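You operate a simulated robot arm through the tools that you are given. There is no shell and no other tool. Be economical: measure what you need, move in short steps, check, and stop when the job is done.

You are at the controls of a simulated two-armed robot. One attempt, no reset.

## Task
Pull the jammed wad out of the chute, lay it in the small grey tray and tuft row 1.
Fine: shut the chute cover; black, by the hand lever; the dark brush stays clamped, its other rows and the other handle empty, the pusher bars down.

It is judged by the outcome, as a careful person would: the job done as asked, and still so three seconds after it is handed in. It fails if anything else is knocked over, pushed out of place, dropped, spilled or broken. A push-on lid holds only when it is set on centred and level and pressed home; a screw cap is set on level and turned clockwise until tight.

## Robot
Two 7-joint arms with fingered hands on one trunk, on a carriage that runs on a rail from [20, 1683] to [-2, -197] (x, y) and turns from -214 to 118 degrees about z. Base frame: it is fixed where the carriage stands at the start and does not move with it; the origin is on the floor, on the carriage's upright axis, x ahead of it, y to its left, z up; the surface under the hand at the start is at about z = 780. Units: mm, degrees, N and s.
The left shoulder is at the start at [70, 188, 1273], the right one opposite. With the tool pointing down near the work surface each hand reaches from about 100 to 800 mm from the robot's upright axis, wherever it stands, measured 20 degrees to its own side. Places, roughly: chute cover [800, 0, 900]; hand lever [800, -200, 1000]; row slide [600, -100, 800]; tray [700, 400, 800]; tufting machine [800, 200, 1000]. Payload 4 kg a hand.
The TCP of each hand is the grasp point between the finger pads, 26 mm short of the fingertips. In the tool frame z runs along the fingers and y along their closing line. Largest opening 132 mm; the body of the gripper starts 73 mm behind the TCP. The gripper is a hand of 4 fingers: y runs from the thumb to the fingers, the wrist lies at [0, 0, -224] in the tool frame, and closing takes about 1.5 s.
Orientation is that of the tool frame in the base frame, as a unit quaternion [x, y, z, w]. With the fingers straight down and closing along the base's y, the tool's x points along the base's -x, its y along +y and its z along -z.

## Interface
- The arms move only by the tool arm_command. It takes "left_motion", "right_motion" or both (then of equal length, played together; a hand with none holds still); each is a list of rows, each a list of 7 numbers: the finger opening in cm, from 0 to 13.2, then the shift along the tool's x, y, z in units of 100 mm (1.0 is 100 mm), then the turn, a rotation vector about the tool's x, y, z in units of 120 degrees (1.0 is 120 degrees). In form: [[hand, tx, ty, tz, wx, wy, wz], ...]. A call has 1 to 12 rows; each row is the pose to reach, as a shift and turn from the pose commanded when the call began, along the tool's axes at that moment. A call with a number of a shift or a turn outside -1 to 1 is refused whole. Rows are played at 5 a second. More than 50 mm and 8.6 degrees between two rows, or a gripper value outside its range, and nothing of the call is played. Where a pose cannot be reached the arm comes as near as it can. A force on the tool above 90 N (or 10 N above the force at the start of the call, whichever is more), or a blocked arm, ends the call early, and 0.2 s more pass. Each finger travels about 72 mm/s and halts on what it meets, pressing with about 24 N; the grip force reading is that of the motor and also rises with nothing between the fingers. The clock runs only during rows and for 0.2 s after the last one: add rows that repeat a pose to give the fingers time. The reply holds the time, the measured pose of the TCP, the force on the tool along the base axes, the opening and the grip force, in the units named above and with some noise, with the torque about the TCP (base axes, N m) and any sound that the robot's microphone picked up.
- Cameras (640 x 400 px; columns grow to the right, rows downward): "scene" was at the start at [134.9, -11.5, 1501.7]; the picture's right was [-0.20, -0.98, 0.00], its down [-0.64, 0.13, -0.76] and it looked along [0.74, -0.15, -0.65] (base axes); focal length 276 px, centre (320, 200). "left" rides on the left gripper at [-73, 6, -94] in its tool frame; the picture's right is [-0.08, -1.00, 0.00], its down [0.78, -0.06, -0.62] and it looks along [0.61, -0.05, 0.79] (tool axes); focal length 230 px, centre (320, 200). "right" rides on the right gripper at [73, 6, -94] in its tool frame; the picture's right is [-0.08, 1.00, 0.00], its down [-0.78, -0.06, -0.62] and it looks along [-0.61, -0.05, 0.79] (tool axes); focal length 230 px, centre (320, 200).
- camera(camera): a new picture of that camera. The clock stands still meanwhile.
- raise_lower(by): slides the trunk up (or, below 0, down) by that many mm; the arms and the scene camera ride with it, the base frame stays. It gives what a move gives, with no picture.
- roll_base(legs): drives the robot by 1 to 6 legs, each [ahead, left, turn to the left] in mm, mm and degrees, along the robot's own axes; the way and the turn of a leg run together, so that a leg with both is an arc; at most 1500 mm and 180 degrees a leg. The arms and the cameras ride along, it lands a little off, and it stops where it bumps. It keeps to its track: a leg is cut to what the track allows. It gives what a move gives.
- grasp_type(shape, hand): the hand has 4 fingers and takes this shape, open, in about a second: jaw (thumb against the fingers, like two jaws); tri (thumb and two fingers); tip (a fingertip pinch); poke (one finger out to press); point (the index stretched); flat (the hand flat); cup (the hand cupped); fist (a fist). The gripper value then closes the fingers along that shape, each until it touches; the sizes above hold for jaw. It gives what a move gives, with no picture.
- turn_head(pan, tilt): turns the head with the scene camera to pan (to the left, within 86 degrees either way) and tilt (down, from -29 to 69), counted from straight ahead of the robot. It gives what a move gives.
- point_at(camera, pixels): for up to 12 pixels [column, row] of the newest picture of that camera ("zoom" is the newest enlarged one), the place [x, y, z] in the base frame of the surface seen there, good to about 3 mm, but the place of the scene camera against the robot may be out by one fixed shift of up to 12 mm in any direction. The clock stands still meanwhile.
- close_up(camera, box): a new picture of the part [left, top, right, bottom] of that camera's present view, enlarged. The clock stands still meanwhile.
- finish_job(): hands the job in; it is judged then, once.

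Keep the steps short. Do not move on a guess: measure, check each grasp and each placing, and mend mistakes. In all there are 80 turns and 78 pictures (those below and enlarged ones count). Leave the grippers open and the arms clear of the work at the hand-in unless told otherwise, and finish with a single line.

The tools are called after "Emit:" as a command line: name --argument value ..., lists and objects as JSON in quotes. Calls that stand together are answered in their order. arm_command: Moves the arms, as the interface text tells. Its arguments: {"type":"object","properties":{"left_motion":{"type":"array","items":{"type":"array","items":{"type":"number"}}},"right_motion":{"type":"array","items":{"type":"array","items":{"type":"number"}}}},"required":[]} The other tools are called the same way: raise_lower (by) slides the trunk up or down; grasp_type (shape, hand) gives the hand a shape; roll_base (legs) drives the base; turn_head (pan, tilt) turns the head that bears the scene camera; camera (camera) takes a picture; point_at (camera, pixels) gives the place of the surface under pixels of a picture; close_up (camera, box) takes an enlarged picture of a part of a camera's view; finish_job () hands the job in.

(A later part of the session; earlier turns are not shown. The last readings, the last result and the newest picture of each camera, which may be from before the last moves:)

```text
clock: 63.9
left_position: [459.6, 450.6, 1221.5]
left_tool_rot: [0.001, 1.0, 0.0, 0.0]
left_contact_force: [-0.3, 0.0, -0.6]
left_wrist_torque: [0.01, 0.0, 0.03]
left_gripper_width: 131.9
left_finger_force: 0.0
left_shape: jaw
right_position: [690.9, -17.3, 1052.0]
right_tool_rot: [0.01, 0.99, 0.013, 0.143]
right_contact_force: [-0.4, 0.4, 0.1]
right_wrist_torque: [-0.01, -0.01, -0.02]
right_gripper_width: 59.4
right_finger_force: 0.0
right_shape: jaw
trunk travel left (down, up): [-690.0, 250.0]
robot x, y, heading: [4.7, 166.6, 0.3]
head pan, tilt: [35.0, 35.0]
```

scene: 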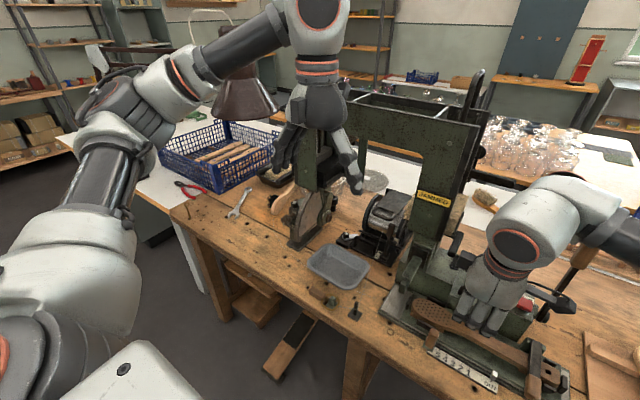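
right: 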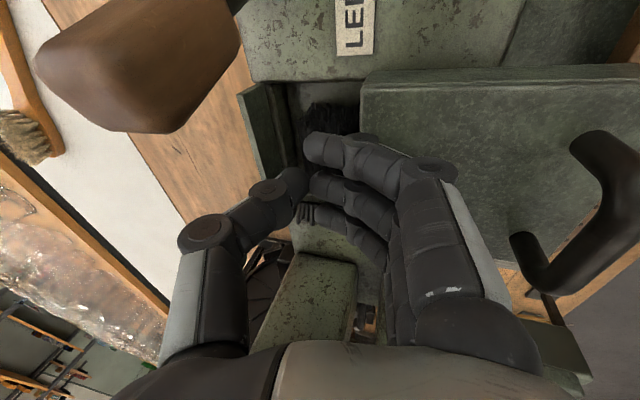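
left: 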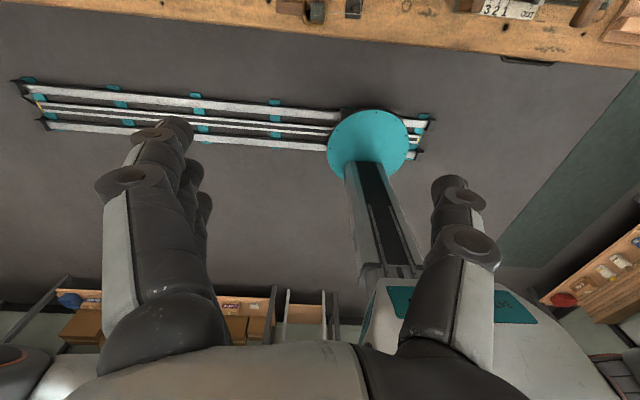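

Yaw is back to 0 with 16° tilt. Move to just above/behind the wad and look.

Emit:
arm_command --right_motion '[[6, -0.18, -0.03, 0.28, 0, -0.03, 0], [6, -0.36, -0.05, 0.56, 0, -0.03, 0], [6, -0.545, -0.05, 0.838, 0, -0.03, 0], [6, -0.545, -0.05, 0.838, 0, -0.03, 0]]'

Emit:
camera --camera "right"

Emit:
turn_head --pan -12 --tilt 42

Emit:
close_up --camera "scene" --box '[200, 90, 400, 240]'

```text
clock: 64.9
left_position: [459.2, 451.6, 1220.8]
left_tool_rot: [0.0, 1.0, 0.0, 0.0]
left_contact_force: [0.3, 0.0, -0.3]
left_wrist_torque: [0.02, -0.01, 0.02]
left_gripper_width: 131.9
left_finger_force: 0.0
left_shape: jaw
right_position: [767.1, -21.8, 988.1]
right_tool_rot: [0.008, 0.985, 0.013, 0.175]
right_contact_force: [-0.5, -0.9, -0.4]
right_wrist_torque: [-0.01, -0.03, 0.02]
right_gripper_width: 59.3
right_finger_force: 0.1
right_shape: jaw
trunk travel left (down, up): [-690.0, 250.0]
robot x, y, heading: [2.0, 165.3, -0.1]
head pan, tilt: [35.0, 35.0]
```

```text
22 pictures are left
```

right: 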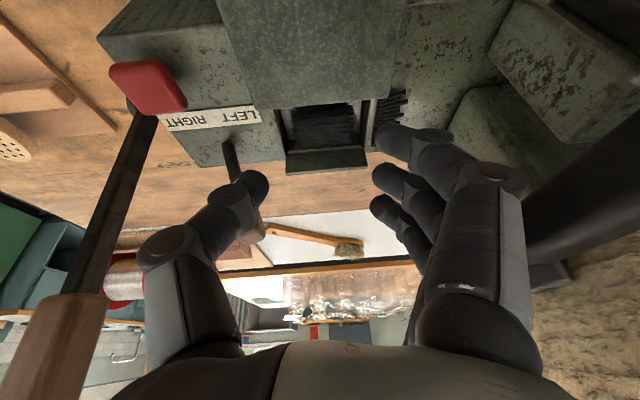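

```text
clock: 66.0
left_position: [460.8, 451.8, 1221.8]
left_tool_rot: [0.0, 1.0, 0.0, 0.001]
left_contact_force: [-0.9, -0.2, 0.1]
left_wrist_torque: [-0.01, 0.02, -0.01]
left_gripper_width: 131.5
left_finger_force: 0.0
left_shape: jaw
right_position: [767.9, -21.4, 988.0]
right_tool_rot: [0.009, 0.985, 0.012, 0.174]
right_contact_force: [0.1, 0.4, 0.1]
right_wrist_torque: [-0.03, 0.04, 0.01]
right_gripper_width: 59.6
right_finger_force: 0.1
right_shape: jaw
trunk travel left (down, up): [-690.0, 250.0]
robot x, y, heading: [4.6, 166.1, -0.5]
head pan, tilt: [-12.0, 42.0]
```

```text
2.67 times, centred on (300, 165) of scene
```

zoom: 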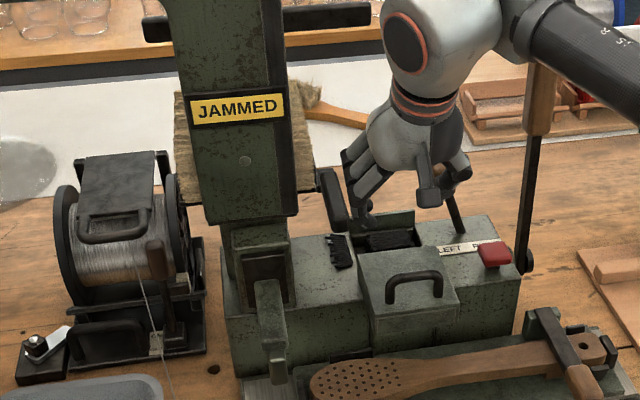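

Aligned; thumb passes in front of the selector. Descend 80 mm along the tool axis and look before closing.

Emit:
arm_command --right_motion '[[6, 0, 0.01, 0.25, 0, 0, 0], [6, 0, 0.01, 0.5, 0, 0, 0], [6, 0.01, 0.01, 0.7, 0, 0, 0], [6, 0.01, 0.01, 0.8, 0, 0, 0], [6, 0.01, 0.01, 0.8, 0, 0, 0]]'

Emit:
camera --camera "right"

```text
clock: 67.2
left_position: [449.1, 455.1, 1225.4]
left_tool_rot: [0.0, 1.0, -0.002, 0.005]
left_contact_force: [0.0, 0.3, -0.4]
left_wrist_torque: [0.04, 0.01, -0.03]
left_gripper_width: 132.2
left_finger_force: 0.1
left_shape: jaw
right_position: [788.8, -12.0, 930.3]
right_tool_rot: [0.008, 0.983, 0.016, 0.185]
right_contact_force: [0.4, 10.3, 73.4]
right_wrist_torque: [2.67, 1.59, -0.23]
right_gripper_width: 59.5
right_finger_force: 0.0
right_shape: jaw
trunk travel left (down, up): [-690.0, 250.0]
robot x, y, heading: [-0.0, 164.2, 0.2]
head pan, tilt: [-12.0, 42.0]
```

```text
20 pictures are left
```

right: 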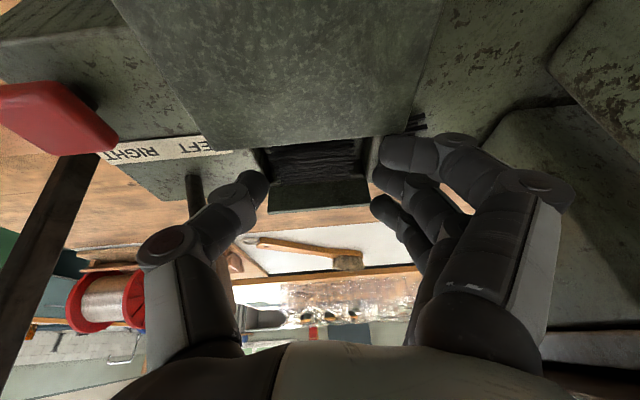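

Blocked again: torque places contact at x≈767, y≈+22, the index finger on the cover's rear corner, since the cover has slid back to 761. I'll rise, close the hand, and push the bail forward to its stop again.

Emit:
arm_command --right_motion '[[5, 0, -0.02, -0.4, 0, 0, 0], [3, 0.1, -0.04, -0.8, 0, 0, 0], [0, 0.3, -0.04, -0.8, 0, 0, 0], [0, 0.3, -0.04, -0.8, 0, 0, 0], [0, 0.3, -0.04, -0.8, 0, 0, 0]]'

Emit:
arm_command --right_motion '[[0, 0.08, 0, 0.22, 0, 0, 0], [0, 0.175, 0, 0.448, 0, 0, 0], [0, 0.3, 0, 0.4, 0, 0, 0], [0, 0.4, 0, 0.36, 0, 0, 0], [0, 0.5, 0, 0.32, 0, 0, 0]]'

Emit:
camera --camera "right"

```text
clock: 68.4
left_position: [457.6, 451.0, 1222.3]
left_tool_rot: [0.0, 1.0, 0.0, 0.001]
left_contact_force: [-0.3, 0.0, 0.4]
left_wrist_torque: [0.0, -0.01, 0.0]
left_gripper_width: 132.0
left_finger_force: 0.1
left_shape: jaw
right_position: [736.3, -22.2, 978.0]
right_tool_rot: [0.009, 0.985, 0.011, 0.175]
right_contact_force: [-0.1, 0.0, 0.3]
right_wrist_torque: [0.0, 0.0, -0.01]
right_gripper_width: 0.0
right_finger_force: 24.2
right_shape: jaw
trunk travel left (down, up): [-690.0, 250.0]
robot x, y, heading: [4.0, 163.4, 0.1]
head pan, tilt: [-12.0, 42.0]
```

```text
clock: 69.8
left_position: [459.7, 450.4, 1219.5]
left_tool_rot: [0.0, 1.0, 0.001, 0.0]
left_contact_force: [-0.2, -0.1, -0.2]
left_wrist_torque: [0.03, -0.04, -0.01]
left_gripper_width: 131.7
left_finger_force: 0.0
left_shape: jaw
right_position: [713.0, -24.0, 943.2]
right_tool_rot: [0.013, 0.981, 0.02, 0.192]
right_contact_force: [15.8, -4.1, 8.6]
right_wrist_torque: [0.22, 0.29, -0.17]
right_gripper_width: 0.0
right_finger_force: 23.9
right_shape: jaw
trunk travel left (down, up): [-690.0, 250.0]
robot x, y, heading: [-0.4, 161.6, 0.0]
head pan, tilt: [-12.0, 42.0]
stopped in row 5 (right hand): the force on the tool passed its limit at 92 N (the readings are from after the stop); the commanded pose is now the measured one
```

```text
19 pictures are left
```

right: 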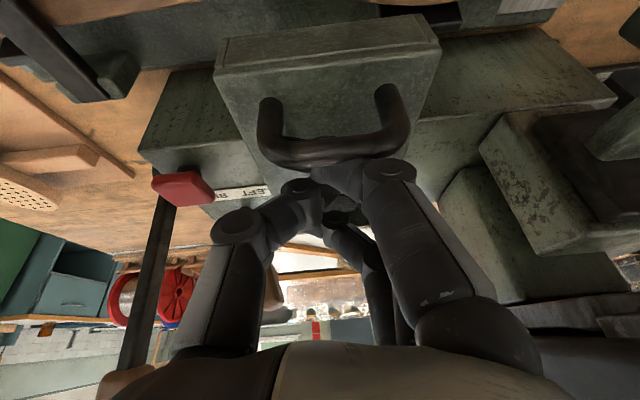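

Cover at the stop. Rise, reopen to 56 mm, move above the wad 5 mm further back, and descend again.

Emit:
arm_command --right_motion '[[0, -0.1, 0, -0.4, 0, 0, 0], [3, -0.4, 0.03, -0.3, 0, 0, 0], [5.6, -0.684, 0.05, -0.143, 0, 0, 0], [5.6, -0.684, 0.05, -0.143, 0, 0, 0], [5.6, -0.684, 0.05, -0.143, 0, 0, 0]]'

Emit:
arm_command --right_motion '[[5.6, 0, 0, 0.25, 0, 0, 0], [5.6, 0, 0, 0.5, 0, 0, 0], [5.6, 0, 0, 0.65, 0, 0, 0], [5.6, 0, 0, 0.75, 0, 0, 0], [5.6, 0, 0, 0.75, 0, 0, 0]]'

```text
clock: 71.0
left_position: [460.5, 452.4, 1219.4]
left_tool_rot: [0.0, 1.0, 0.0, -0.001]
left_contact_force: [0.3, 0.2, -1.1]
left_wrist_torque: [0.0, -0.03, 0.03]
left_gripper_width: 132.1
left_finger_force: 0.1
left_shape: jaw
right_position: [770.9, -20.2, 978.2]
right_tool_rot: [0.012, 0.982, 0.018, 0.188]
right_contact_force: [-0.1, -0.3, -0.3]
right_wrist_torque: [0.02, 0.01, 0.01]
right_gripper_width: 55.2
right_finger_force: 0.1
right_shape: jaw
trunk travel left (down, up): [-690.0, 250.0]
robot x, y, heading: [1.8, 162.4, 0.1]
head pan, tilt: [-12.0, 42.0]
```

```text
clock: 72.2
left_position: [459.3, 452.2, 1221.4]
left_tool_rot: [0.0, 1.0, 0.0, -0.001]
left_contact_force: [-0.8, 0.0, -0.5]
left_wrist_torque: [0.02, 0.0, -0.01]
left_gripper_width: 132.0
left_finger_force: 0.1
left_shape: jaw
right_position: [797.4, -19.8, 910.1]
right_tool_rot: [0.012, 0.982, 0.018, 0.189]
right_contact_force: [0.5, -0.9, 1.7]
right_wrist_torque: [0.01, 0.02, 0.0]
right_gripper_width: 55.1
right_finger_force: 0.1
right_shape: jaw
trunk travel left (down, up): [-690.0, 250.0]
robot x, y, heading: [1.3, 159.0, 0.1]
head pan, tilt: [-12.0, 42.0]
```

No contact this time. A touch deeper and close on the wad.

Emit:
arm_command --right_motion '[[5.6, 0, 0, 0.04, 0, 0, 0], [4.5, 0, 0, 0.05, 0, 0, 0], [3, 0, 0, 0.05, 0, 0, 0], [2, 0, 0, 0.05, 0, 0, 0], [2, 0, 0, 0.05, 0, 0, 0], [2, 0, 0, 0.05, 0, 0, 0], [2, 0, 0, 0.05, 0, 0, 0]]'

Emit:
camera --camera "right"

```text
clock: 73.8
left_position: [458.3, 451.3, 1220.9]
left_tool_rot: [0.0, 1.0, 0.0, 0.001]
left_contact_force: [-0.6, 0.0, -0.1]
left_wrist_torque: [0.01, -0.01, 0.0]
left_gripper_width: 131.7
left_finger_force: 0.0
left_shape: jaw
right_position: [796.9, -18.2, 907.5]
right_tool_rot: [0.012, 0.981, 0.018, 0.191]
right_contact_force: [5.4, -3.9, 19.4]
right_wrist_torque: [-0.67, -0.26, 0.1]
right_gripper_width: 42.5
right_finger_force: 24.4
right_shape: jaw
trunk travel left (down, up): [-690.0, 250.0]
robot x, y, heading: [2.3, 158.8, 0.0]
head pan, tilt: [-12.0, 42.0]
```

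```text
18 pictures are left
```

right: 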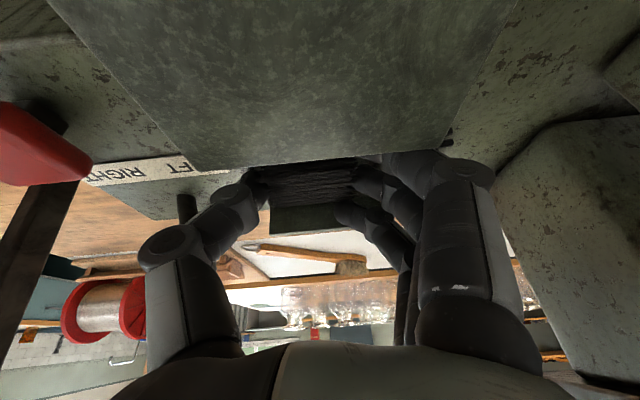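

Fingers hold at 42.5 mm — the wad is gripped. Squeeze on and pull out back along the tool axis.

Emit:
arm_command --right_motion '[[0, 0, 0, 0, 0, 0, 0], [0, 0, 0, 0, 0, 0, 0], [0, -0.03, 0, -0.1, 0, 0, 0], [0, -0.06, 0, -0.2, 0, 0, 0], [0, -0.06, 0, -0.35, 0, 0, 0], [0, -0.06, 0, -0.5, 0, 0, 0], [0, -0.06, 0, -0.7, 0, 0, 0], [0, -0.06, 0, -0.9, 0, 0, 0]]'

Emit:
camera --camera "right"

```text
clock: 75.6
left_position: [460.0, 451.8, 1220.3]
left_tool_rot: [0.0, 1.0, 0.0, 0.0]
left_contact_force: [-0.4, 0.0, -0.1]
left_wrist_torque: [0.01, 0.0, 0.02]
left_gripper_width: 132.0
left_finger_force: 0.0
left_shape: jaw
right_position: [769.7, -19.9, 991.2]
right_tool_rot: [0.011, 0.982, 0.017, 0.189]
right_contact_force: [-0.8, 0.2, -0.4]
right_wrist_torque: [0.01, -0.01, 0.0]
right_gripper_width: 39.9
right_finger_force: 23.1
right_shape: jaw
trunk travel left (down, up): [-690.0, 250.0]
robot x, y, heading: [1.4, 162.5, 0.0]
head pan, tilt: [-12.0, 42.0]
```

```text
17 pictures are left
```

right: 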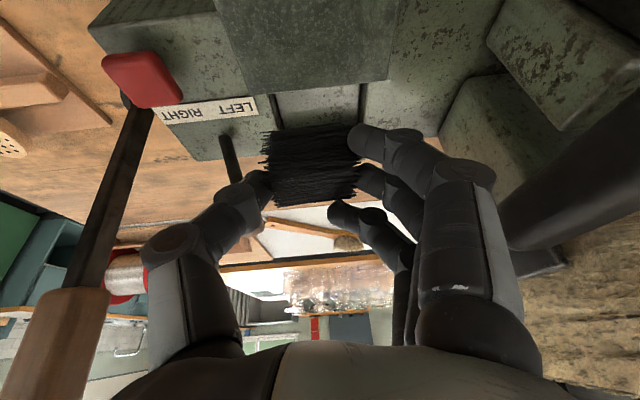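

The wad is out and held. Retract toward the robot, clear of the machine, then roll left to the tray.

Emit:
arm_command --right_motion '[[0, 0.2, 0, -0.32, 0, 0, 0], [0, 0.5, 0, -0.63, 0, 0, 0]]'

Emit:
arm_command --right_motion '[[0, 0.4, 0, -0.215, 0, 0, 0], [0, 0.797, 0, -0.43, 0, 0, 0]]'

Emit:
arm_command --right_motion '[[0, 0.4, 0, -0.215, 0, 0, 0], [0, 0.797, 0, -0.43, 0, 0, 0]]'

Emit:
roll_base --legs '[[0, 330, 0]]'

Emit:
camera --camera "right"

```text
clock: 76.2
left_position: [457.9, 451.2, 1221.0]
left_tool_rot: [0.0, 1.0, 0.0, 0.0]
left_contact_force: [0.1, -0.1, 1.2]
left_wrist_torque: [0.04, -0.01, 0.0]
left_gripper_width: 131.9
left_finger_force: 0.0
left_shape: jaw
right_position: [699.5, -21.4, 1031.0]
right_tool_rot: [0.011, 0.982, 0.019, 0.189]
right_contact_force: [0.9, -0.3, -0.5]
right_wrist_torque: [0.02, -0.01, -0.01]
right_gripper_width: 39.7
right_finger_force: 23.5
right_shape: jaw
trunk travel left (down, up): [-690.0, 250.0]
robot x, y, heading: [-0.3, 162.0, -0.0]
head pan, tilt: [-12.0, 42.0]
```

```text
clock: 76.8
left_position: [457.8, 452.5, 1222.2]
left_tool_rot: [0.0, 1.0, 0.0, 0.0]
left_contact_force: [-0.9, -1.4, -0.6]
left_wrist_torque: [-0.02, 0.0, 0.0]
left_gripper_width: 131.9
left_finger_force: 0.1
left_shape: jaw
right_position: [609.6, -21.0, 1040.6]
right_tool_rot: [0.012, 0.982, 0.019, 0.188]
right_contact_force: [-0.4, 0.9, 0.2]
right_wrist_torque: [0.04, 0.01, -0.01]
right_gripper_width: 39.6
right_finger_force: 23.6
right_shape: jaw
trunk travel left (down, up): [-690.0, 250.0]
robot x, y, heading: [2.2, 165.1, 0.3]
head pan, tilt: [-12.0, 42.0]
```

```text
clock: 77.4
left_position: [459.0, 451.7, 1220.7]
left_tool_rot: [0.0, 1.0, 0.0, -0.001]
left_contact_force: [-0.5, -0.2, 0.1]
left_wrist_torque: [0.0, 0.03, 0.04]
left_gripper_width: 131.8
left_finger_force: 0.0
left_shape: jaw
right_position: [519.2, -20.8, 1052.3]
right_tool_rot: [0.012, 0.982, 0.018, 0.188]
right_contact_force: [-0.3, 0.1, 0.1]
right_wrist_torque: [0.0, -0.01, 0.0]
right_gripper_width: 39.8
right_finger_force: 24.6
right_shape: jaw
trunk travel left (down, up): [-690.0, 250.0]
robot x, y, heading: [1.1, 159.4, 0.0]
head pan, tilt: [-12.0, 42.0]
```

```text
clock: 79.6
left_position: [463.3, 783.4, 1219.6]
left_tool_rot: [0.001, 1.0, 0.001, 0.001]
left_contact_force: [0.5, -0.8, -0.8]
left_wrist_torque: [0.01, -0.01, 0.0]
left_gripper_width: 131.8
left_finger_force: 0.0
left_shape: jaw
right_position: [523.9, 310.8, 1050.3]
right_tool_rot: [0.012, 0.982, 0.018, 0.188]
right_contact_force: [0.6, -0.1, -0.6]
right_wrist_torque: [0.0, -0.01, -0.04]
right_gripper_width: 39.7
right_finger_force: 24.0
right_shape: jaw
trunk travel left (down, up): [-690.0, 250.0]
robot x, y, heading: [3.4, 494.2, -0.1]
head pan, tilt: [-12.0, 42.0]
```

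```text
16 pictures are left
```

right: 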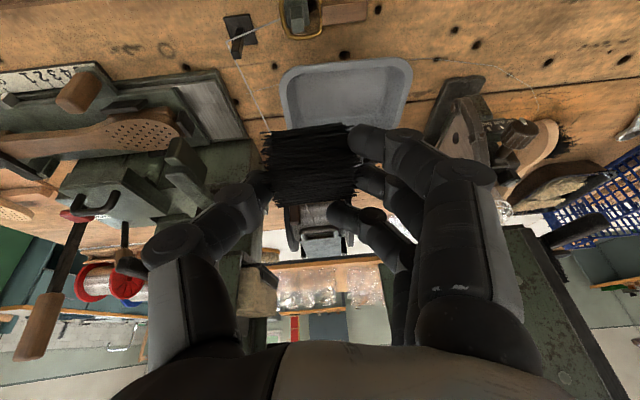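

Measure the tray and the wire beside it.

Emit:
point_at --camera "right" --pixels '[[345, 95], [288, 80], [405, 65], [345, 65], [320, 110], [375, 110], [248, 80], [260, 115], [180, 160], [315, 150], [300, 215]]'

```text
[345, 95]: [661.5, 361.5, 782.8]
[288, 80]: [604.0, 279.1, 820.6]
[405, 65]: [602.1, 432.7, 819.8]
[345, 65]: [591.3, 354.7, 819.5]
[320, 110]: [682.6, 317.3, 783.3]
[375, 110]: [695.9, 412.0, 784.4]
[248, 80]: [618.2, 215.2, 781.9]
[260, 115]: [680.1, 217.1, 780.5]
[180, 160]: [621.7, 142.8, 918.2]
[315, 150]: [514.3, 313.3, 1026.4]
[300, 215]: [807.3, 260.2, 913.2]
```

Tray centre ≈(665, 357), floor z 783, rim 820. Lower the wad into it in three steps.

Emit:
arm_command --right_motion '[[0, -0.07, 0.08, 0.43, 0, 0, 0], [0, -0.15, 0.153, 0.85, 0, 0, 0]]'

Emit:
arm_command --right_motion '[[0, -0.07, 0.08, 0.43, 0, 0, 0], [0, -0.15, 0.153, 0.85, 0, 0, 0]]'

Emit:
arm_command --right_motion '[[0, -0.07, 0.08, 0.43, 0, 0, 0], [0, -0.15, 0.153, 0.78, 0, 0, 0], [0, -0.15, 0.153, 0.82, 0, 0, 0]]'

Emit:
camera --camera "right"

```text
clock: 80.2
left_position: [464.8, 784.3, 1220.4]
left_tool_rot: [0.0, 1.0, 0.0, -0.001]
left_contact_force: [-0.3, -0.3, -0.7]
left_wrist_torque: [0.0, 0.0, 0.0]
left_gripper_width: 131.9
left_finger_force: 0.1
left_shape: jaw
right_position: [570.4, 331.1, 979.0]
right_tool_rot: [0.012, 0.982, 0.018, 0.189]
right_contact_force: [-0.4, 0.5, -0.4]
right_wrist_torque: [0.0, -0.02, 0.03]
right_gripper_width: 39.6
right_finger_force: 23.7
right_shape: jaw
trunk travel left (down, up): [-690.0, 250.0]
robot x, y, heading: [6.2, 492.4, -0.1]
head pan, tilt: [-12.0, 42.0]
```

```text
clock: 80.8
left_position: [464.2, 784.3, 1219.4]
left_tool_rot: [0.001, 1.0, 0.0, 0.001]
left_contact_force: [-0.1, 0.3, 0.1]
left_wrist_torque: [-0.04, -0.01, 0.0]
left_gripper_width: 132.1
left_finger_force: 0.1
left_shape: jaw
right_position: [616.0, 348.2, 906.0]
right_tool_rot: [0.012, 0.982, 0.018, 0.188]
right_contact_force: [-0.1, -0.4, -0.3]
right_wrist_torque: [0.01, 0.01, -0.02]
right_gripper_width: 39.3
right_finger_force: 24.0
right_shape: jaw
trunk travel left (down, up): [-690.0, 250.0]
robot x, y, heading: [9.3, 494.9, -0.1]
head pan, tilt: [-12.0, 42.0]
```

```text
clock: 81.6
left_position: [462.6, 784.2, 1220.8]
left_tool_rot: [0.0, 1.0, 0.0, 0.001]
left_contact_force: [0.0, 0.2, -0.2]
left_wrist_torque: [0.04, -0.02, -0.03]
left_gripper_width: 132.1
left_finger_force: 0.1
left_shape: jaw
right_position: [661.7, 364.9, 834.7]
right_tool_rot: [0.011, 0.982, 0.018, 0.189]
right_contact_force: [-0.6, -0.1, -0.2]
right_wrist_torque: [-0.02, -0.01, 0.04]
right_gripper_width: 39.3
right_finger_force: 23.9
right_shape: jaw
trunk travel left (down, up): [-690.0, 250.0]
robot x, y, heading: [9.0, 493.8, -0.2]
head pan, tilt: [-12.0, 42.0]
```

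```text
15 pictures are left
```

right: 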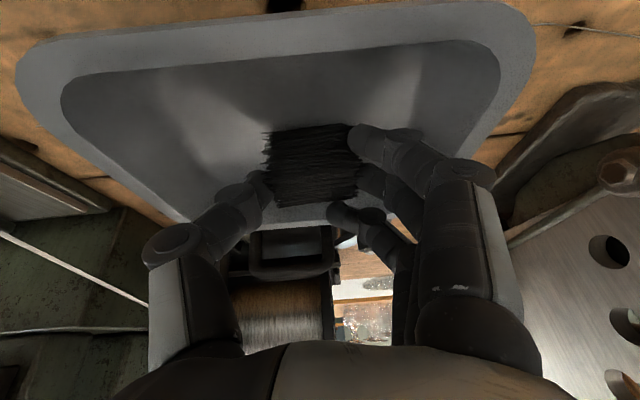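

Over the tray. Lower in small steps until a contact force shows.

Emit:
arm_command --right_motion '[[0, 0.05, 0, 0.05, 0, 0, 0], [0, 0.07, 0, 0.09, 0, 0, 0], [0, 0.07, 0, 0.09, 0, 0, 0]]'

```text
clock: 82.4
left_position: [462.6, 784.1, 1221.6]
left_tool_rot: [0.0, 1.0, 0.0, 0.001]
left_contact_force: [0.6, 0.1, 0.6]
left_wrist_torque: [-0.03, 0.0, -0.01]
left_gripper_width: 131.9
left_finger_force: 0.0
left_shape: jaw
right_position: [658.8, 364.2, 827.9]
right_tool_rot: [0.012, 0.981, 0.019, 0.191]
right_contact_force: [6.7, -3.6, 22.0]
right_wrist_torque: [0.28, -0.4, -0.18]
right_gripper_width: 40.0
right_finger_force: 23.9
right_shape: jaw
trunk travel left (down, up): [-690.0, 250.0]
robot x, y, heading: [5.2, 496.1, 0.1]
head pan, tilt: [-12.0, 42.0]
```

Contact (22 N upward): the wad is on the tray floor. Open and withdraw upward.

Emit:
arm_command --right_motion '[[4.5, 0, 0, 0, 0, 0, 0], [6, 0, 0, 0, 0, 0, 0], [7, 0, 0, 0, 0, 0, 0], [7, 0, 0, -0.3, 0, 0, 0], [7, 0, 0, -0.7, 0, 0, 0], [7, 0, 0, -1, 0, 0, 0]]'

Emit:
camera --camera "right"

```text
clock: 83.8
left_position: [462.5, 783.4, 1220.2]
left_tool_rot: [0.0, 1.0, 0.0, -0.001]
left_contact_force: [-0.1, 0.8, -0.1]
left_wrist_torque: [0.0, 0.0, 0.0]
left_gripper_width: 131.8
left_finger_force: 0.1
left_shape: jaw
right_position: [620.3, 362.5, 917.6]
right_tool_rot: [0.011, 0.982, 0.018, 0.188]
right_contact_force: [-0.3, -0.3, -0.4]
right_wrist_torque: [0.01, 0.0, -0.03]
right_gripper_width: 69.2
right_finger_force: 0.0
right_shape: jaw
trunk travel left (down, up): [-690.0, 250.0]
robot x, y, heading: [9.6, 494.4, -0.0]
head pan, tilt: [-12.0, 42.0]
```

```text
14 pictures are left
```

right: 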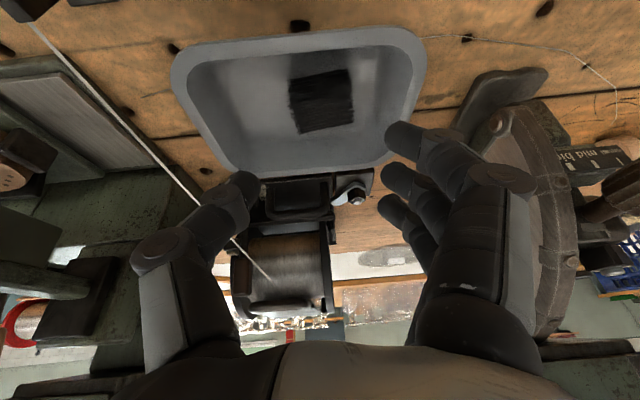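

The wad lies in the tray. Retract and roll right to y≈60 for cover, slide and lever.

Emit:
arm_command --right_motion '[[7, 0.1, 0, -0.4, 0, 0, 0], [4, 0.22, 0, -0.79, 0, 0, 0]]'

Emit:
arm_command --right_motion '[[2, 0.1, 0, -0.4, 0, 0, 0], [0, 0.22, 0, -0.79, 0, 0, 0]]'

Emit:
roll_base --legs '[[0, -434, 0]]'

Emit:
camera --camera "right"

```text
clock: 84.4
left_position: [462.7, 784.7, 1220.8]
left_tool_rot: [0.0, 1.0, 0.002, 0.0]
left_contact_force: [1.0, -0.4, 0.0]
left_wrist_torque: [-0.04, 0.02, -0.02]
left_gripper_width: 131.9
left_finger_force: 0.0
left_shape: jaw
right_position: [572.0, 361.0, 983.6]
right_tool_rot: [0.012, 0.982, 0.018, 0.188]
right_contact_force: [-0.9, 0.2, -0.8]
right_wrist_torque: [0.01, 0.0, -0.02]
right_gripper_width: 40.5
right_finger_force: 0.1
right_shape: jaw
trunk travel left (down, up): [-690.0, 250.0]
robot x, y, heading: [3.6, 490.6, 0.0]
head pan, tilt: [-12.0, 42.0]
```

```text
clock: 85.0
left_position: [462.6, 784.4, 1221.2]
left_tool_rot: [0.0, 1.0, 0.0, 0.0]
left_contact_force: [-0.1, -0.3, -0.6]
left_wrist_torque: [-0.03, -0.05, -0.03]
left_gripper_width: 131.8
left_finger_force: 0.0
left_shape: jaw
right_position: [522.4, 359.5, 1050.1]
right_tool_rot: [0.011, 0.982, 0.017, 0.188]
right_contact_force: [-0.7, -0.4, -0.4]
right_wrist_torque: [0.0, 0.02, -0.01]
right_gripper_width: 0.1
right_finger_force: 11.3
right_shape: jaw
trunk travel left (down, up): [-690.0, 250.0]
robot x, y, heading: [6.0, 493.1, 0.1]
head pan, tilt: [-12.0, 42.0]
```

```text
clock: 87.6
left_position: [457.1, 355.8, 1220.4]
left_tool_rot: [-0.002, 1.0, 0.0, 0.0]
left_contact_force: [-0.4, -0.5, -0.3]
left_wrist_torque: [-0.01, 0.0, 0.0]
left_gripper_width: 131.9
left_finger_force: 0.1
left_shape: jaw
right_position: [518.2, -67.1, 1048.5]
right_tool_rot: [0.01, 0.982, 0.017, 0.188]
right_contact_force: [0.0, -0.8, 0.1]
right_wrist_torque: [-0.01, -0.01, 0.03]
right_gripper_width: 0.0
right_finger_force: 23.9
right_shape: jaw
trunk travel left (down, up): [-690.0, 250.0]
robot x, y, heading: [-0.3, 64.0, 0.5]
head pan, tilt: [-12.0, 42.0]
```

```text
13 pictures are left
```

right: 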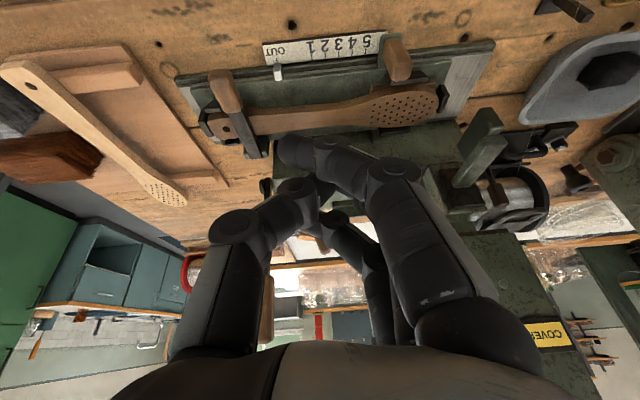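

The machine's sign now reads "COVER". Put the closed fingers in front of the bail and push the cover back (+x) shut.

Emit:
arm_command --right_motion '[[0, -0.24, 0.17, 0.27, 0, 0, 0], [0, -0.48, 0.34, 0.54, 0, 0, 0], [0, -0.72, 0.51, 0.8, 0, 0, 0]]'

Emit:
arm_command --right_motion '[[0, 0.08, 0, 0.24, 0, 0, 0], [0, 0.157, 0, 0.476, 0, 0, 0], [0, 0.157, 0, 0.476, 0, 0, 0]]'

Emit:
arm_command --right_motion '[[0, -0.18, 0, 0.074, 0, 0, 0], [0, -0.37, 0, 0.148, 0, 0, 0], [0, -0.55, 0, 0.22, 0, 0, 0], [0, -0.74, 0, 0.296, 0, 0, 0], [0, -0.85, 0, 0.34, 0, 0, 0], [0, -0.93, 0, 0.37, 0, 0, 0]]'

Emit:
camera --camera "right"

```text
clock: 88.4
left_position: [459.2, 356.5, 1219.3]
left_tool_rot: [-0.002, 1.0, 0.001, -0.001]
left_contact_force: [-0.2, -0.6, 1.0]
left_wrist_torque: [-0.02, 0.04, 0.01]
left_gripper_width: 132.1
left_finger_force: 0.0
left_shape: jaw
right_position: [618.3, -17.2, 1000.3]
right_tool_rot: [0.01, 0.982, 0.018, 0.188]
right_contact_force: [0.1, 0.2, 0.8]
right_wrist_torque: [-0.02, -0.01, 0.03]
right_gripper_width: 0.1
right_finger_force: 23.8
right_shape: jaw
trunk travel left (down, up): [-690.0, 250.0]
robot x, y, heading: [1.3, 63.9, 0.1]
head pan, tilt: [-12.0, 42.0]
```

```text
clock: 89.2
left_position: [457.1, 356.6, 1221.2]
left_tool_rot: [-0.001, 1.0, 0.0, -0.001]
left_contact_force: [-0.4, 0.0, -0.2]
left_wrist_torque: [0.05, 0.0, 0.02]
left_gripper_width: 132.0
left_finger_force: 0.1
left_shape: jaw
right_position: [617.5, -15.7, 953.0]
right_tool_rot: [0.009, 0.982, 0.018, 0.189]
right_contact_force: [0.7, 0.0, 0.4]
right_wrist_torque: [0.02, -0.01, 0.0]
right_gripper_width: 0.0
right_finger_force: 24.4
right_shape: jaw
trunk travel left (down, up): [-690.0, 250.0]
robot x, y, heading: [-1.2, 66.0, 0.1]
head pan, tilt: [-12.0, 42.0]
```

```text
clock: 90.6
left_position: [457.6, 355.9, 1219.8]
left_tool_rot: [-0.002, 1.0, 0.0, 0.0]
left_contact_force: [-0.2, -0.5, -0.9]
left_wrist_torque: [0.01, -0.01, 0.01]
left_gripper_width: 131.9
left_finger_force: 0.0
left_shape: jaw
right_position: [718.2, -15.8, 952.3]
right_tool_rot: [0.01, 0.982, 0.018, 0.188]
right_contact_force: [-0.7, 0.0, 0.4]
right_wrist_torque: [-0.01, -0.01, -0.03]
right_gripper_width: 0.0
right_finger_force: 23.7
right_shape: jaw
trunk travel left (down, up): [-690.0, 250.0]
robot x, y, heading: [0.4, 63.4, 0.3]
head pan, tilt: [-12.0, 42.0]
```

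```text
12 pictures are left
```

right: 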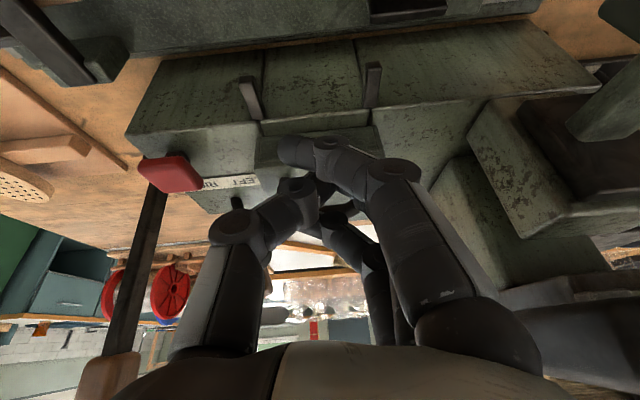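

The cover moved back. Keep pushing until a firm stop.

Emit:
arm_command --right_motion '[[0, -0.14, 0, 0.056, 0, 0, 0], [0, -0.28, 0, 0.11, 0, 0, 0], [0, -0.37, 0, 0.148, 0, 0, 0], [0, -0.42, 0, 0.168, 0, 0, 0]]'

Emit:
camera --camera "right"

```text
clock: 91.6
left_position: [446.4, 355.3, 1224.5]
left_tool_rot: [-0.002, 1.0, 0.0, 0.004]
left_contact_force: [-0.6, -0.2, 0.6]
left_wrist_torque: [-0.03, 0.03, 0.01]
left_gripper_width: 131.8
left_finger_force: 0.1
left_shape: jaw
right_position: [749.9, -16.6, 954.0]
right_tool_rot: [0.009, 0.983, 0.016, 0.183]
right_contact_force: [-79.2, -4.2, -13.6]
right_wrist_torque: [-0.1, 1.19, 0.36]
right_gripper_width: 0.0
right_finger_force: 24.0
right_shape: jaw
trunk travel left (down, up): [-690.0, 250.0]
robot x, y, heading: [-1.0, 65.9, 0.3]
head pan, tilt: [-12.0, 42.0]
```

```text
11 pictures are left
```

right: 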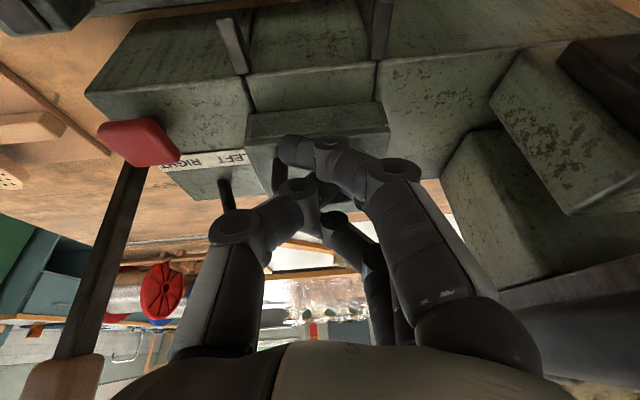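

79 N at the stop: the cover is shut. Retreat to view the slide scale.

Emit:
arm_command --right_motion '[[0, 0.2, 0, -0.3, 0, 0, 0], [0, 0.41, 0, -0.59, 0, 0, 0]]'

Emit:
arm_command --right_motion '[[0, 0.4, 0, -0.27, 0, 0, 0], [0, 0.81, 0, -0.54, 0, 0, 0]]'

Emit:
arm_command --right_motion '[[0, 0.4, 0, -0.27, 0, 0, 0], [0, 0.81, 0, -0.54, 0, 0, 0], [4, 1.0, 0, -0.54, 0, 0, 0]]'

Emit:
camera --camera "right"

```text
clock: 92.2
left_position: [453.7, 354.5, 1221.6]
left_tool_rot: [-0.002, 1.0, 0.0, 0.002]
left_contact_force: [-1.2, -0.2, 0.7]
left_wrist_torque: [0.03, -0.06, 0.0]
left_gripper_width: 132.1
left_finger_force: 0.1
left_shape: jaw
right_position: [701.6, -20.3, 996.1]
right_tool_rot: [0.011, 0.981, 0.019, 0.192]
right_contact_force: [-1.2, 0.0, -0.1]
right_wrist_torque: [0.0, -0.04, 0.01]
right_gripper_width: 0.0
right_finger_force: 23.7
right_shape: jaw
trunk travel left (down, up): [-690.0, 250.0]
robot x, y, heading: [-1.0, 64.1, 0.4]
head pan, tilt: [-12.0, 42.0]
```

```text
clock: 92.8
left_position: [455.8, 355.7, 1221.7]
left_tool_rot: [-0.002, 1.0, 0.0, 0.001]
left_contact_force: [-0.5, -0.8, 0.2]
left_wrist_torque: [0.01, -0.03, 0.0]
left_gripper_width: 131.7
left_finger_force: 0.1
left_shape: jaw
right_position: [606.4, -20.9, 1014.1]
right_tool_rot: [0.011, 0.982, 0.019, 0.189]
right_contact_force: [0.1, 0.8, -0.8]
right_wrist_torque: [0.0, -0.01, 0.0]
right_gripper_width: 0.0
right_finger_force: 24.1
right_shape: jaw
trunk travel left (down, up): [-690.0, 250.0]
robot x, y, heading: [1.2, 68.1, 0.1]
head pan, tilt: [-12.0, 42.0]
```

```text
clock: 93.6
left_position: [457.0, 355.6, 1219.4]
left_tool_rot: [-0.002, 1.0, -0.001, 0.0]
left_contact_force: [-0.3, -0.1, -0.3]
left_wrist_torque: [-0.02, 0.04, 0.03]
left_gripper_width: 131.8
left_finger_force: 0.1
left_shape: jaw
right_position: [496.1, -17.1, 1025.2]
right_tool_rot: [0.011, 0.982, 0.018, 0.189]
right_contact_force: [0.6, 0.1, 1.1]
right_wrist_torque: [0.0, 0.0, -0.02]
right_gripper_width: 38.4
right_finger_force: 0.1
right_shape: jaw
trunk travel left (down, up): [-690.0, 250.0]
robot x, y, heading: [1.1, 62.6, 0.4]
head pan, tilt: [-12.0, 42.0]
```

```text
10 pictures are left
```

right: 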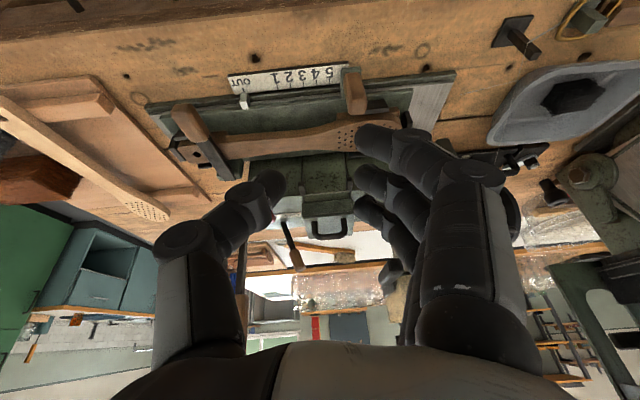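

Emit:
point_at --camera "right" --pixels '[[244, 100], [242, 83], [278, 79], [279, 86], [291, 85], [303, 83], [316, 81], [330, 79], [354, 95], [347, 72], [430, 100], [385, 130]]'

Emit:
close_up --camera "right" --box '[220, 50, 380, 150]'

```text
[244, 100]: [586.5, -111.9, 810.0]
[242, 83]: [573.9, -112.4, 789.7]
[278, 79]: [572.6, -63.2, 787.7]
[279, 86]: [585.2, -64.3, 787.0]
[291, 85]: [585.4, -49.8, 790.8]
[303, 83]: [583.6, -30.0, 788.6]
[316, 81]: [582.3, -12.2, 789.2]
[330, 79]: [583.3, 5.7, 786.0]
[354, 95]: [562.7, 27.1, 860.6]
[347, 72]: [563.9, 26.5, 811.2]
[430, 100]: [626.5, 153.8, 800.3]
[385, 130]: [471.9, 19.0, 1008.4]
```

```text
4.00 times, centred on (300, 100) of right
```

zoom: 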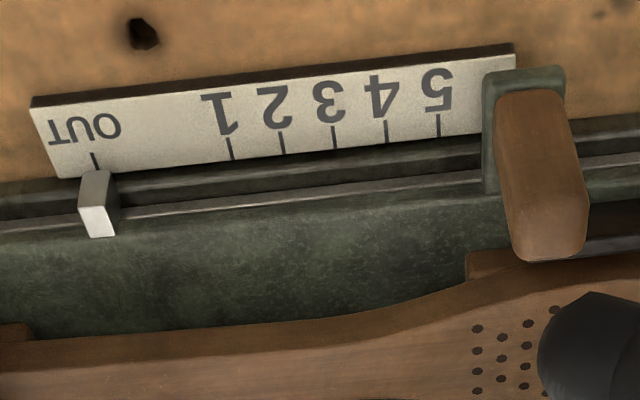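

Row 1's tick is at y≈−65.5, the pin at −111.5: the slide must move +46 mm. I'll straighten the hand and go over the slide's wooden handle (563, 27, top 866).

Emit:
arm_command --right_motion '[[5, 0, 0, 0, 0, 0.06, 0], [5, 0, 0, 0, 0, 0.12, 0], [5, 0, 0, 0, 0, 0.18, 0]]'

Emit:
arm_command --right_motion '[[5, -0.3, 0.22, 0.2, 0, 0, 0], [5, -0.63, 0.44, 0.4, 0, 0, 0], [5, -0.63, 0.44, 0.7, 0, 0, 0], [5, -0.63, 0.44, 0.9, 0, 0, 0], [5, -0.63, 0.44, 0.9, 0, 0, 0]]'

Emit:
camera --camera "right"

```text
clock: 94.4
left_position: [458.1, 356.0, 1220.4]
left_tool_rot: [-0.001, 1.0, 0.0, 0.0]
left_contact_force: [0.3, 0.1, -0.5]
left_wrist_torque: [-0.01, 0.0, 0.01]
left_gripper_width: 132.0
left_finger_force: 0.1
left_shape: jaw
right_position: [495.7, -15.8, 1025.1]
right_tool_rot: [0.006, 1.0, 0.021, 0.0]
right_contact_force: [-0.3, -0.7, 0.1]
right_wrist_torque: [-0.02, 0.02, 0.0]
right_gripper_width: 49.6
right_finger_force: 0.0
right_shape: jaw
trunk travel left (down, up): [-690.0, 250.0]
robot x, y, heading: [0.6, 63.5, 0.2]
head pan, tilt: [-12.0, 42.0]
```

```text
clock: 95.6
left_position: [458.0, 355.8, 1222.0]
left_tool_rot: [-0.001, 1.0, 0.0, 0.001]
left_contact_force: [0.4, 0.1, -0.3]
left_wrist_torque: [0.0, -0.01, -0.03]
left_gripper_width: 131.8
left_finger_force: 0.1
left_shape: jaw
right_position: [557.1, 31.9, 937.4]
right_tool_rot: [0.007, 1.0, 0.02, 0.001]
right_contact_force: [-0.5, -0.2, 0.2]
right_wrist_torque: [0.0, 0.0, -0.01]
right_gripper_width: 49.6
right_finger_force: 0.0
right_shape: jaw
trunk travel left (down, up): [-690.0, 250.0]
robot x, y, heading: [1.2, 68.1, 0.2]
head pan, tilt: [-12.0, 42.0]
```

```text
8 pictures are left
```

right: 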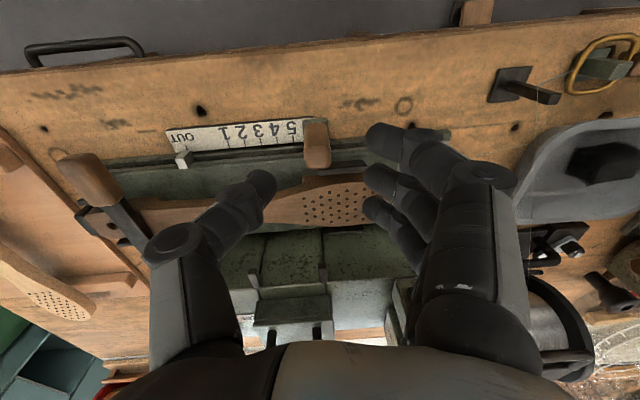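

Centred over the handle. Descend 87 mm and close.

Emit:
arm_command --right_motion '[[5, 0.02, -0.03, 0.4, 0, 0, 0], [5, 0.02, -0.04, 0.75, 0, 0, 0], [5, 0.02, -0.04, 0.86, 0, 0, 0], [5, 0.02, -0.04, 0.86, 0, 0, 0]]'

Emit:
arm_command --right_motion '[[3.5, 0, 0, 0, 0, 0, 0], [2, 0, 0, 0, 0, 0, 0], [1, 0, 0, 0, 0, 0, 0], [1, 0, 0, 0, 0, 0, 0], [1, 0, 0, 0, 0, 0, 0]]'

```text
clock: 96.6
left_position: [457.6, 356.6, 1222.0]
left_tool_rot: [-0.002, 1.0, 0.0, 0.0]
left_contact_force: [-0.7, -0.9, -0.1]
left_wrist_torque: [-0.01, -0.03, -0.01]
left_gripper_width: 131.8
left_finger_force: 0.0
left_shape: jaw
right_position: [555.8, 28.8, 850.9]
right_tool_rot: [0.006, 1.0, 0.02, 0.001]
right_contact_force: [0.6, -0.3, -0.3]
right_wrist_torque: [-0.02, 0.0, -0.01]
right_gripper_width: 49.7
right_finger_force: 0.1
right_shape: jaw
trunk travel left (down, up): [-690.0, 250.0]
robot x, y, heading: [0.7, 64.0, 0.2]
head pan, tilt: [-12.0, 42.0]
```

```text
clock: 97.8
left_position: [456.5, 355.8, 1221.1]
left_tool_rot: [-0.002, 1.0, 0.0, 0.0]
left_contact_force: [-0.8, 0.5, 0.6]
left_wrist_torque: [0.0, -0.02, -0.04]
left_gripper_width: 131.8
left_finger_force: 0.1
left_shape: jaw
right_position: [553.5, 28.4, 851.7]
right_tool_rot: [0.004, 1.0, 0.02, 0.0]
right_contact_force: [-10.4, -0.3, -2.7]
right_wrist_torque: [0.08, 0.1, 0.06]
right_gripper_width: 3.1
right_finger_force: 24.6
right_shape: jaw
trunk travel left (down, up): [-690.0, 250.0]
robot x, y, heading: [-2.3, 60.6, 0.2]
head pan, tilt: [-12.0, 42.0]
```

Closed to 3 mm, so the handle may not be between the pads. Look.

Emit:
camera --camera "right"

Emit:
point_at --camera "right" --pixels '[[317, 140], [317, 100], [317, 165], [300, 120], [335, 120], [260, 80], [200, 90]]'

```text
7 pictures are left
```

right: 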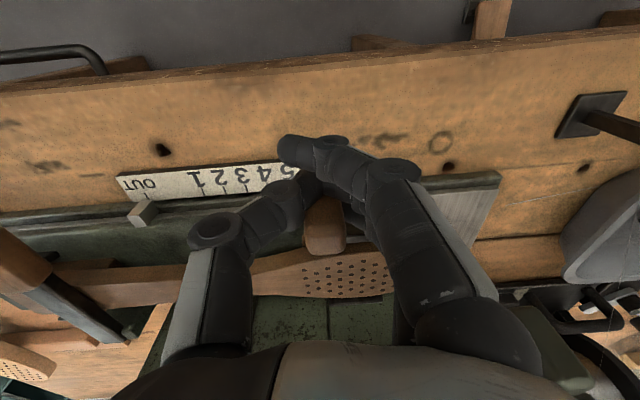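

```text
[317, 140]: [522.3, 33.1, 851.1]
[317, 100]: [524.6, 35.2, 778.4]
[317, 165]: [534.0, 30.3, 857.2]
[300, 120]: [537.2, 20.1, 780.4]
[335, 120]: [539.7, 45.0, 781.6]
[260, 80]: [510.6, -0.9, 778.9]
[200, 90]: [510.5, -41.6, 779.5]
```

Emit:
point_at --camera "right" --pixels '[[325, 208], [325, 225], [325, 245], [312, 230], [340, 230], [345, 290], [300, 262]]'

Emit:
arm_command --right_motion '[[3, 0, 0, 0, 0, 0, 0], [5, 0, 0, 0, 0, 0, 0], [5, 0, 0, -0.1, 0, 0, 0], [5, 0, 0, -0.19, 0, 0, 0], [5, 0, 0, -0.19, 0, 0, 0]]'

```text
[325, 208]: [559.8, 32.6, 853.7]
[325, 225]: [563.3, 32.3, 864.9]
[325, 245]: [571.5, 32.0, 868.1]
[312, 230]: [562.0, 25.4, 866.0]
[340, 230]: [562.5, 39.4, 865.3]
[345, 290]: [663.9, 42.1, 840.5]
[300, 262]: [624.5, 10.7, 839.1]
```

```text
clock: 99.0
left_position: [458.4, 354.6, 1220.7]
left_tool_rot: [-0.002, 1.0, 0.001, 0.0]
left_contact_force: [0.2, 0.5, 0.3]
left_wrist_torque: [-0.03, -0.01, 0.0]
left_gripper_width: 131.8
left_finger_force: 0.1
left_shape: jaw
right_position: [557.6, 28.9, 872.4]
right_tool_rot: [0.006, 1.0, 0.02, 0.001]
right_contact_force: [0.2, -0.5, 0.2]
right_wrist_torque: [-0.04, 0.0, 0.01]
right_gripper_width: 49.3
right_finger_force: 0.1
right_shape: jaw
trunk travel left (down, up): [-690.0, 250.0]
robot x, y, heading: [2.1, 65.7, 0.3]
head pan, tilt: [-12.0, 42.0]
```

Handle is x 560–585, centre y≈32, top 868. Shift +16 mm in x, +3 in y, 4 down, and close.

Emit:
arm_command --right_motion '[[5, -0.1, 0.03, 0, 0, 0, 0], [5, -0.15, 0.03, 0.05, 0, 0, 0], [3.5, -0.15, 0.03, 0.05, 0, 0, 0], [2, -0.15, 0.03, 0.05, 0, 0, 0], [1, -0.15, 0.03, 0.05, 0, 0, 0], [1, -0.15, 0.03, 0.05, 0, 0, 0], [1, -0.15, 0.03, 0.05, 0, 0, 0]]'

```text
clock: 100.6
left_position: [457.0, 354.4, 1220.6]
left_tool_rot: [-0.001, 1.0, 0.0, 0.0]
left_contact_force: [-0.3, 0.3, -0.2]
left_wrist_torque: [0.03, 0.0, -0.04]
left_gripper_width: 131.9
left_finger_force: 0.1
left_shape: jaw
right_position: [571.8, 29.9, 867.1]
right_tool_rot: [0.007, 1.0, 0.021, 0.001]
right_contact_force: [0.1, -5.2, -2.6]
right_wrist_torque: [0.0, -0.01, 0.01]
right_gripper_width: 4.1
right_finger_force: 24.0
right_shape: jaw
trunk travel left (down, up): [-690.0, 250.0]
robot x, y, heading: [-1.1, 64.4, -0.0]
head pan, tilt: [-12.0, 42.0]
```

Emit:
arm_command --right_motion '[[0, 0, 0.1, 0, 0, 0, 0], [0, 0, 0.2, 0, 0, 0, 0], [0, 0, 0.3, 0, 0, 0, 0], [0, 0, 0.3, 0, 0, 0, 0]]'

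Emit:
camera --camera "right"

```text
clock: 101.6
left_position: [457.6, 355.6, 1220.7]
left_tool_rot: [-0.003, 1.0, -0.001, 0.001]
left_contact_force: [0.3, -1.0, -0.5]
left_wrist_torque: [-0.03, -0.02, 0.01]
left_gripper_width: 131.8
left_finger_force: 0.1
left_shape: jaw
right_position: [572.1, 62.7, 866.9]
right_tool_rot: [0.007, 1.0, 0.02, 0.001]
right_contact_force: [-1.9, 0.7, -4.7]
right_wrist_torque: [0.17, 0.05, 0.02]
right_gripper_width: 3.0
right_finger_force: 23.9
right_shape: jaw
trunk travel left (down, up): [-690.0, 250.0]
robot x, y, heading: [-0.4, 63.0, 0.3]
head pan, tilt: [-12.0, 42.0]
```

```text
6 pictures are left
```

right: 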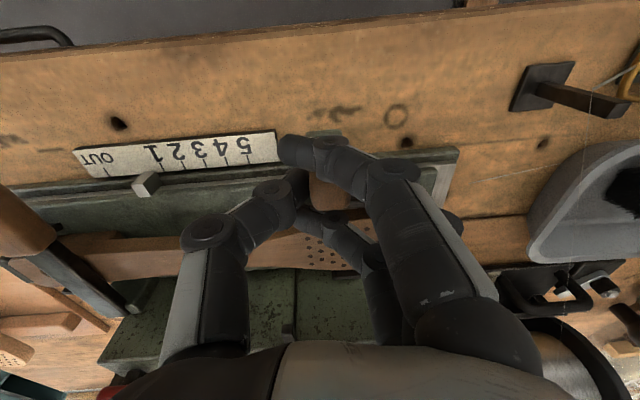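

The slide is moving with the hand. Measure pin versus ticks.

Emit:
point_at --camera "right" --pixels '[[145, 184], [145, 193], [105, 172], [159, 168], [182, 164], [204, 160], [226, 157], [247, 154]]'

```text
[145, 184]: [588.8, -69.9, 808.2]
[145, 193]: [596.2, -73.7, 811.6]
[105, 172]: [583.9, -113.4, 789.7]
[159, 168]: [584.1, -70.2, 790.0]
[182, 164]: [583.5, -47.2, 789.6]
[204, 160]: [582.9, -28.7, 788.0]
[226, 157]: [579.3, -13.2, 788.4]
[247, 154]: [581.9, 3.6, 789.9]
```

Pin at ≈−72, row 1 tick at ≈−66: move 6 mm more and check with an enlarged view.

Emit:
arm_command --right_motion '[[0, 0, 0.03, 0, 0, 0, 0], [0, 0, 0.06, 0, 0, 0, 0], [0, 0, 0.06, 0, 0, 0, 0]]'

Emit:
close_up --camera "right" --box '[70, 110, 290, 220]'

Emit:
point_at --camera "zoom" --pixels '[[100, 190], [255, 180], [320, 165], [385, 155], [450, 145], [510, 135]]'

```text
clock: 102.4
left_position: [457.7, 356.5, 1219.6]
left_tool_rot: [-0.002, 1.0, 0.001, 0.001]
left_contact_force: [0.2, 0.1, 0.2]
left_wrist_torque: [-0.03, -0.04, 0.0]
left_gripper_width: 131.9
left_finger_force: 0.0
left_shape: jaw
right_position: [572.7, 67.5, 867.6]
right_tool_rot: [0.006, 1.0, 0.02, 0.001]
right_contact_force: [-1.2, 2.1, -5.2]
right_wrist_torque: [0.16, 0.05, 0.0]
right_gripper_width: 2.2
right_finger_force: 24.0
right_shape: jaw
trunk travel left (down, up): [-690.0, 250.0]
robot x, y, heading: [0.0, 63.0, 0.4]
head pan, tilt: [-12.0, 42.0]
```

```text
2.91 times, centred on (180, 165) of right
```

zoom: 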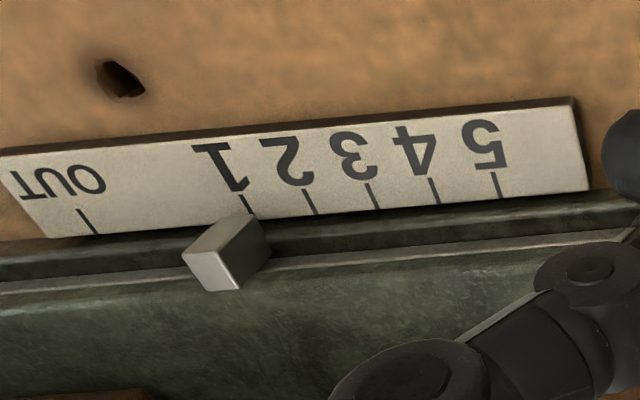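

```text
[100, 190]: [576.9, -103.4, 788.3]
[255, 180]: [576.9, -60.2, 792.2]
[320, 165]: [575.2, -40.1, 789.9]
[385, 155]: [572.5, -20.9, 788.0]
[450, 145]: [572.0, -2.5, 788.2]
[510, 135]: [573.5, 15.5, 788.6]
```

Emit:
point_at --camera "zoom" --pixels '[[225, 240], [232, 232], [215, 248], [212, 270], [247, 204], [88, 221], [311, 203], [372, 196], [434, 191], [497, 186]]'

```text
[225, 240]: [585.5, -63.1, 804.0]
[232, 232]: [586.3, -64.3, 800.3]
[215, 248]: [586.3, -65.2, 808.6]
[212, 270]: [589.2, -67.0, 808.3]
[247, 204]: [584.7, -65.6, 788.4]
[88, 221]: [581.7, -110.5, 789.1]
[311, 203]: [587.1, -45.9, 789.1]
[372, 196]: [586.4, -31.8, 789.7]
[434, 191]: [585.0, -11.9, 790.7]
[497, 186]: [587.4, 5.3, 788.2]
```

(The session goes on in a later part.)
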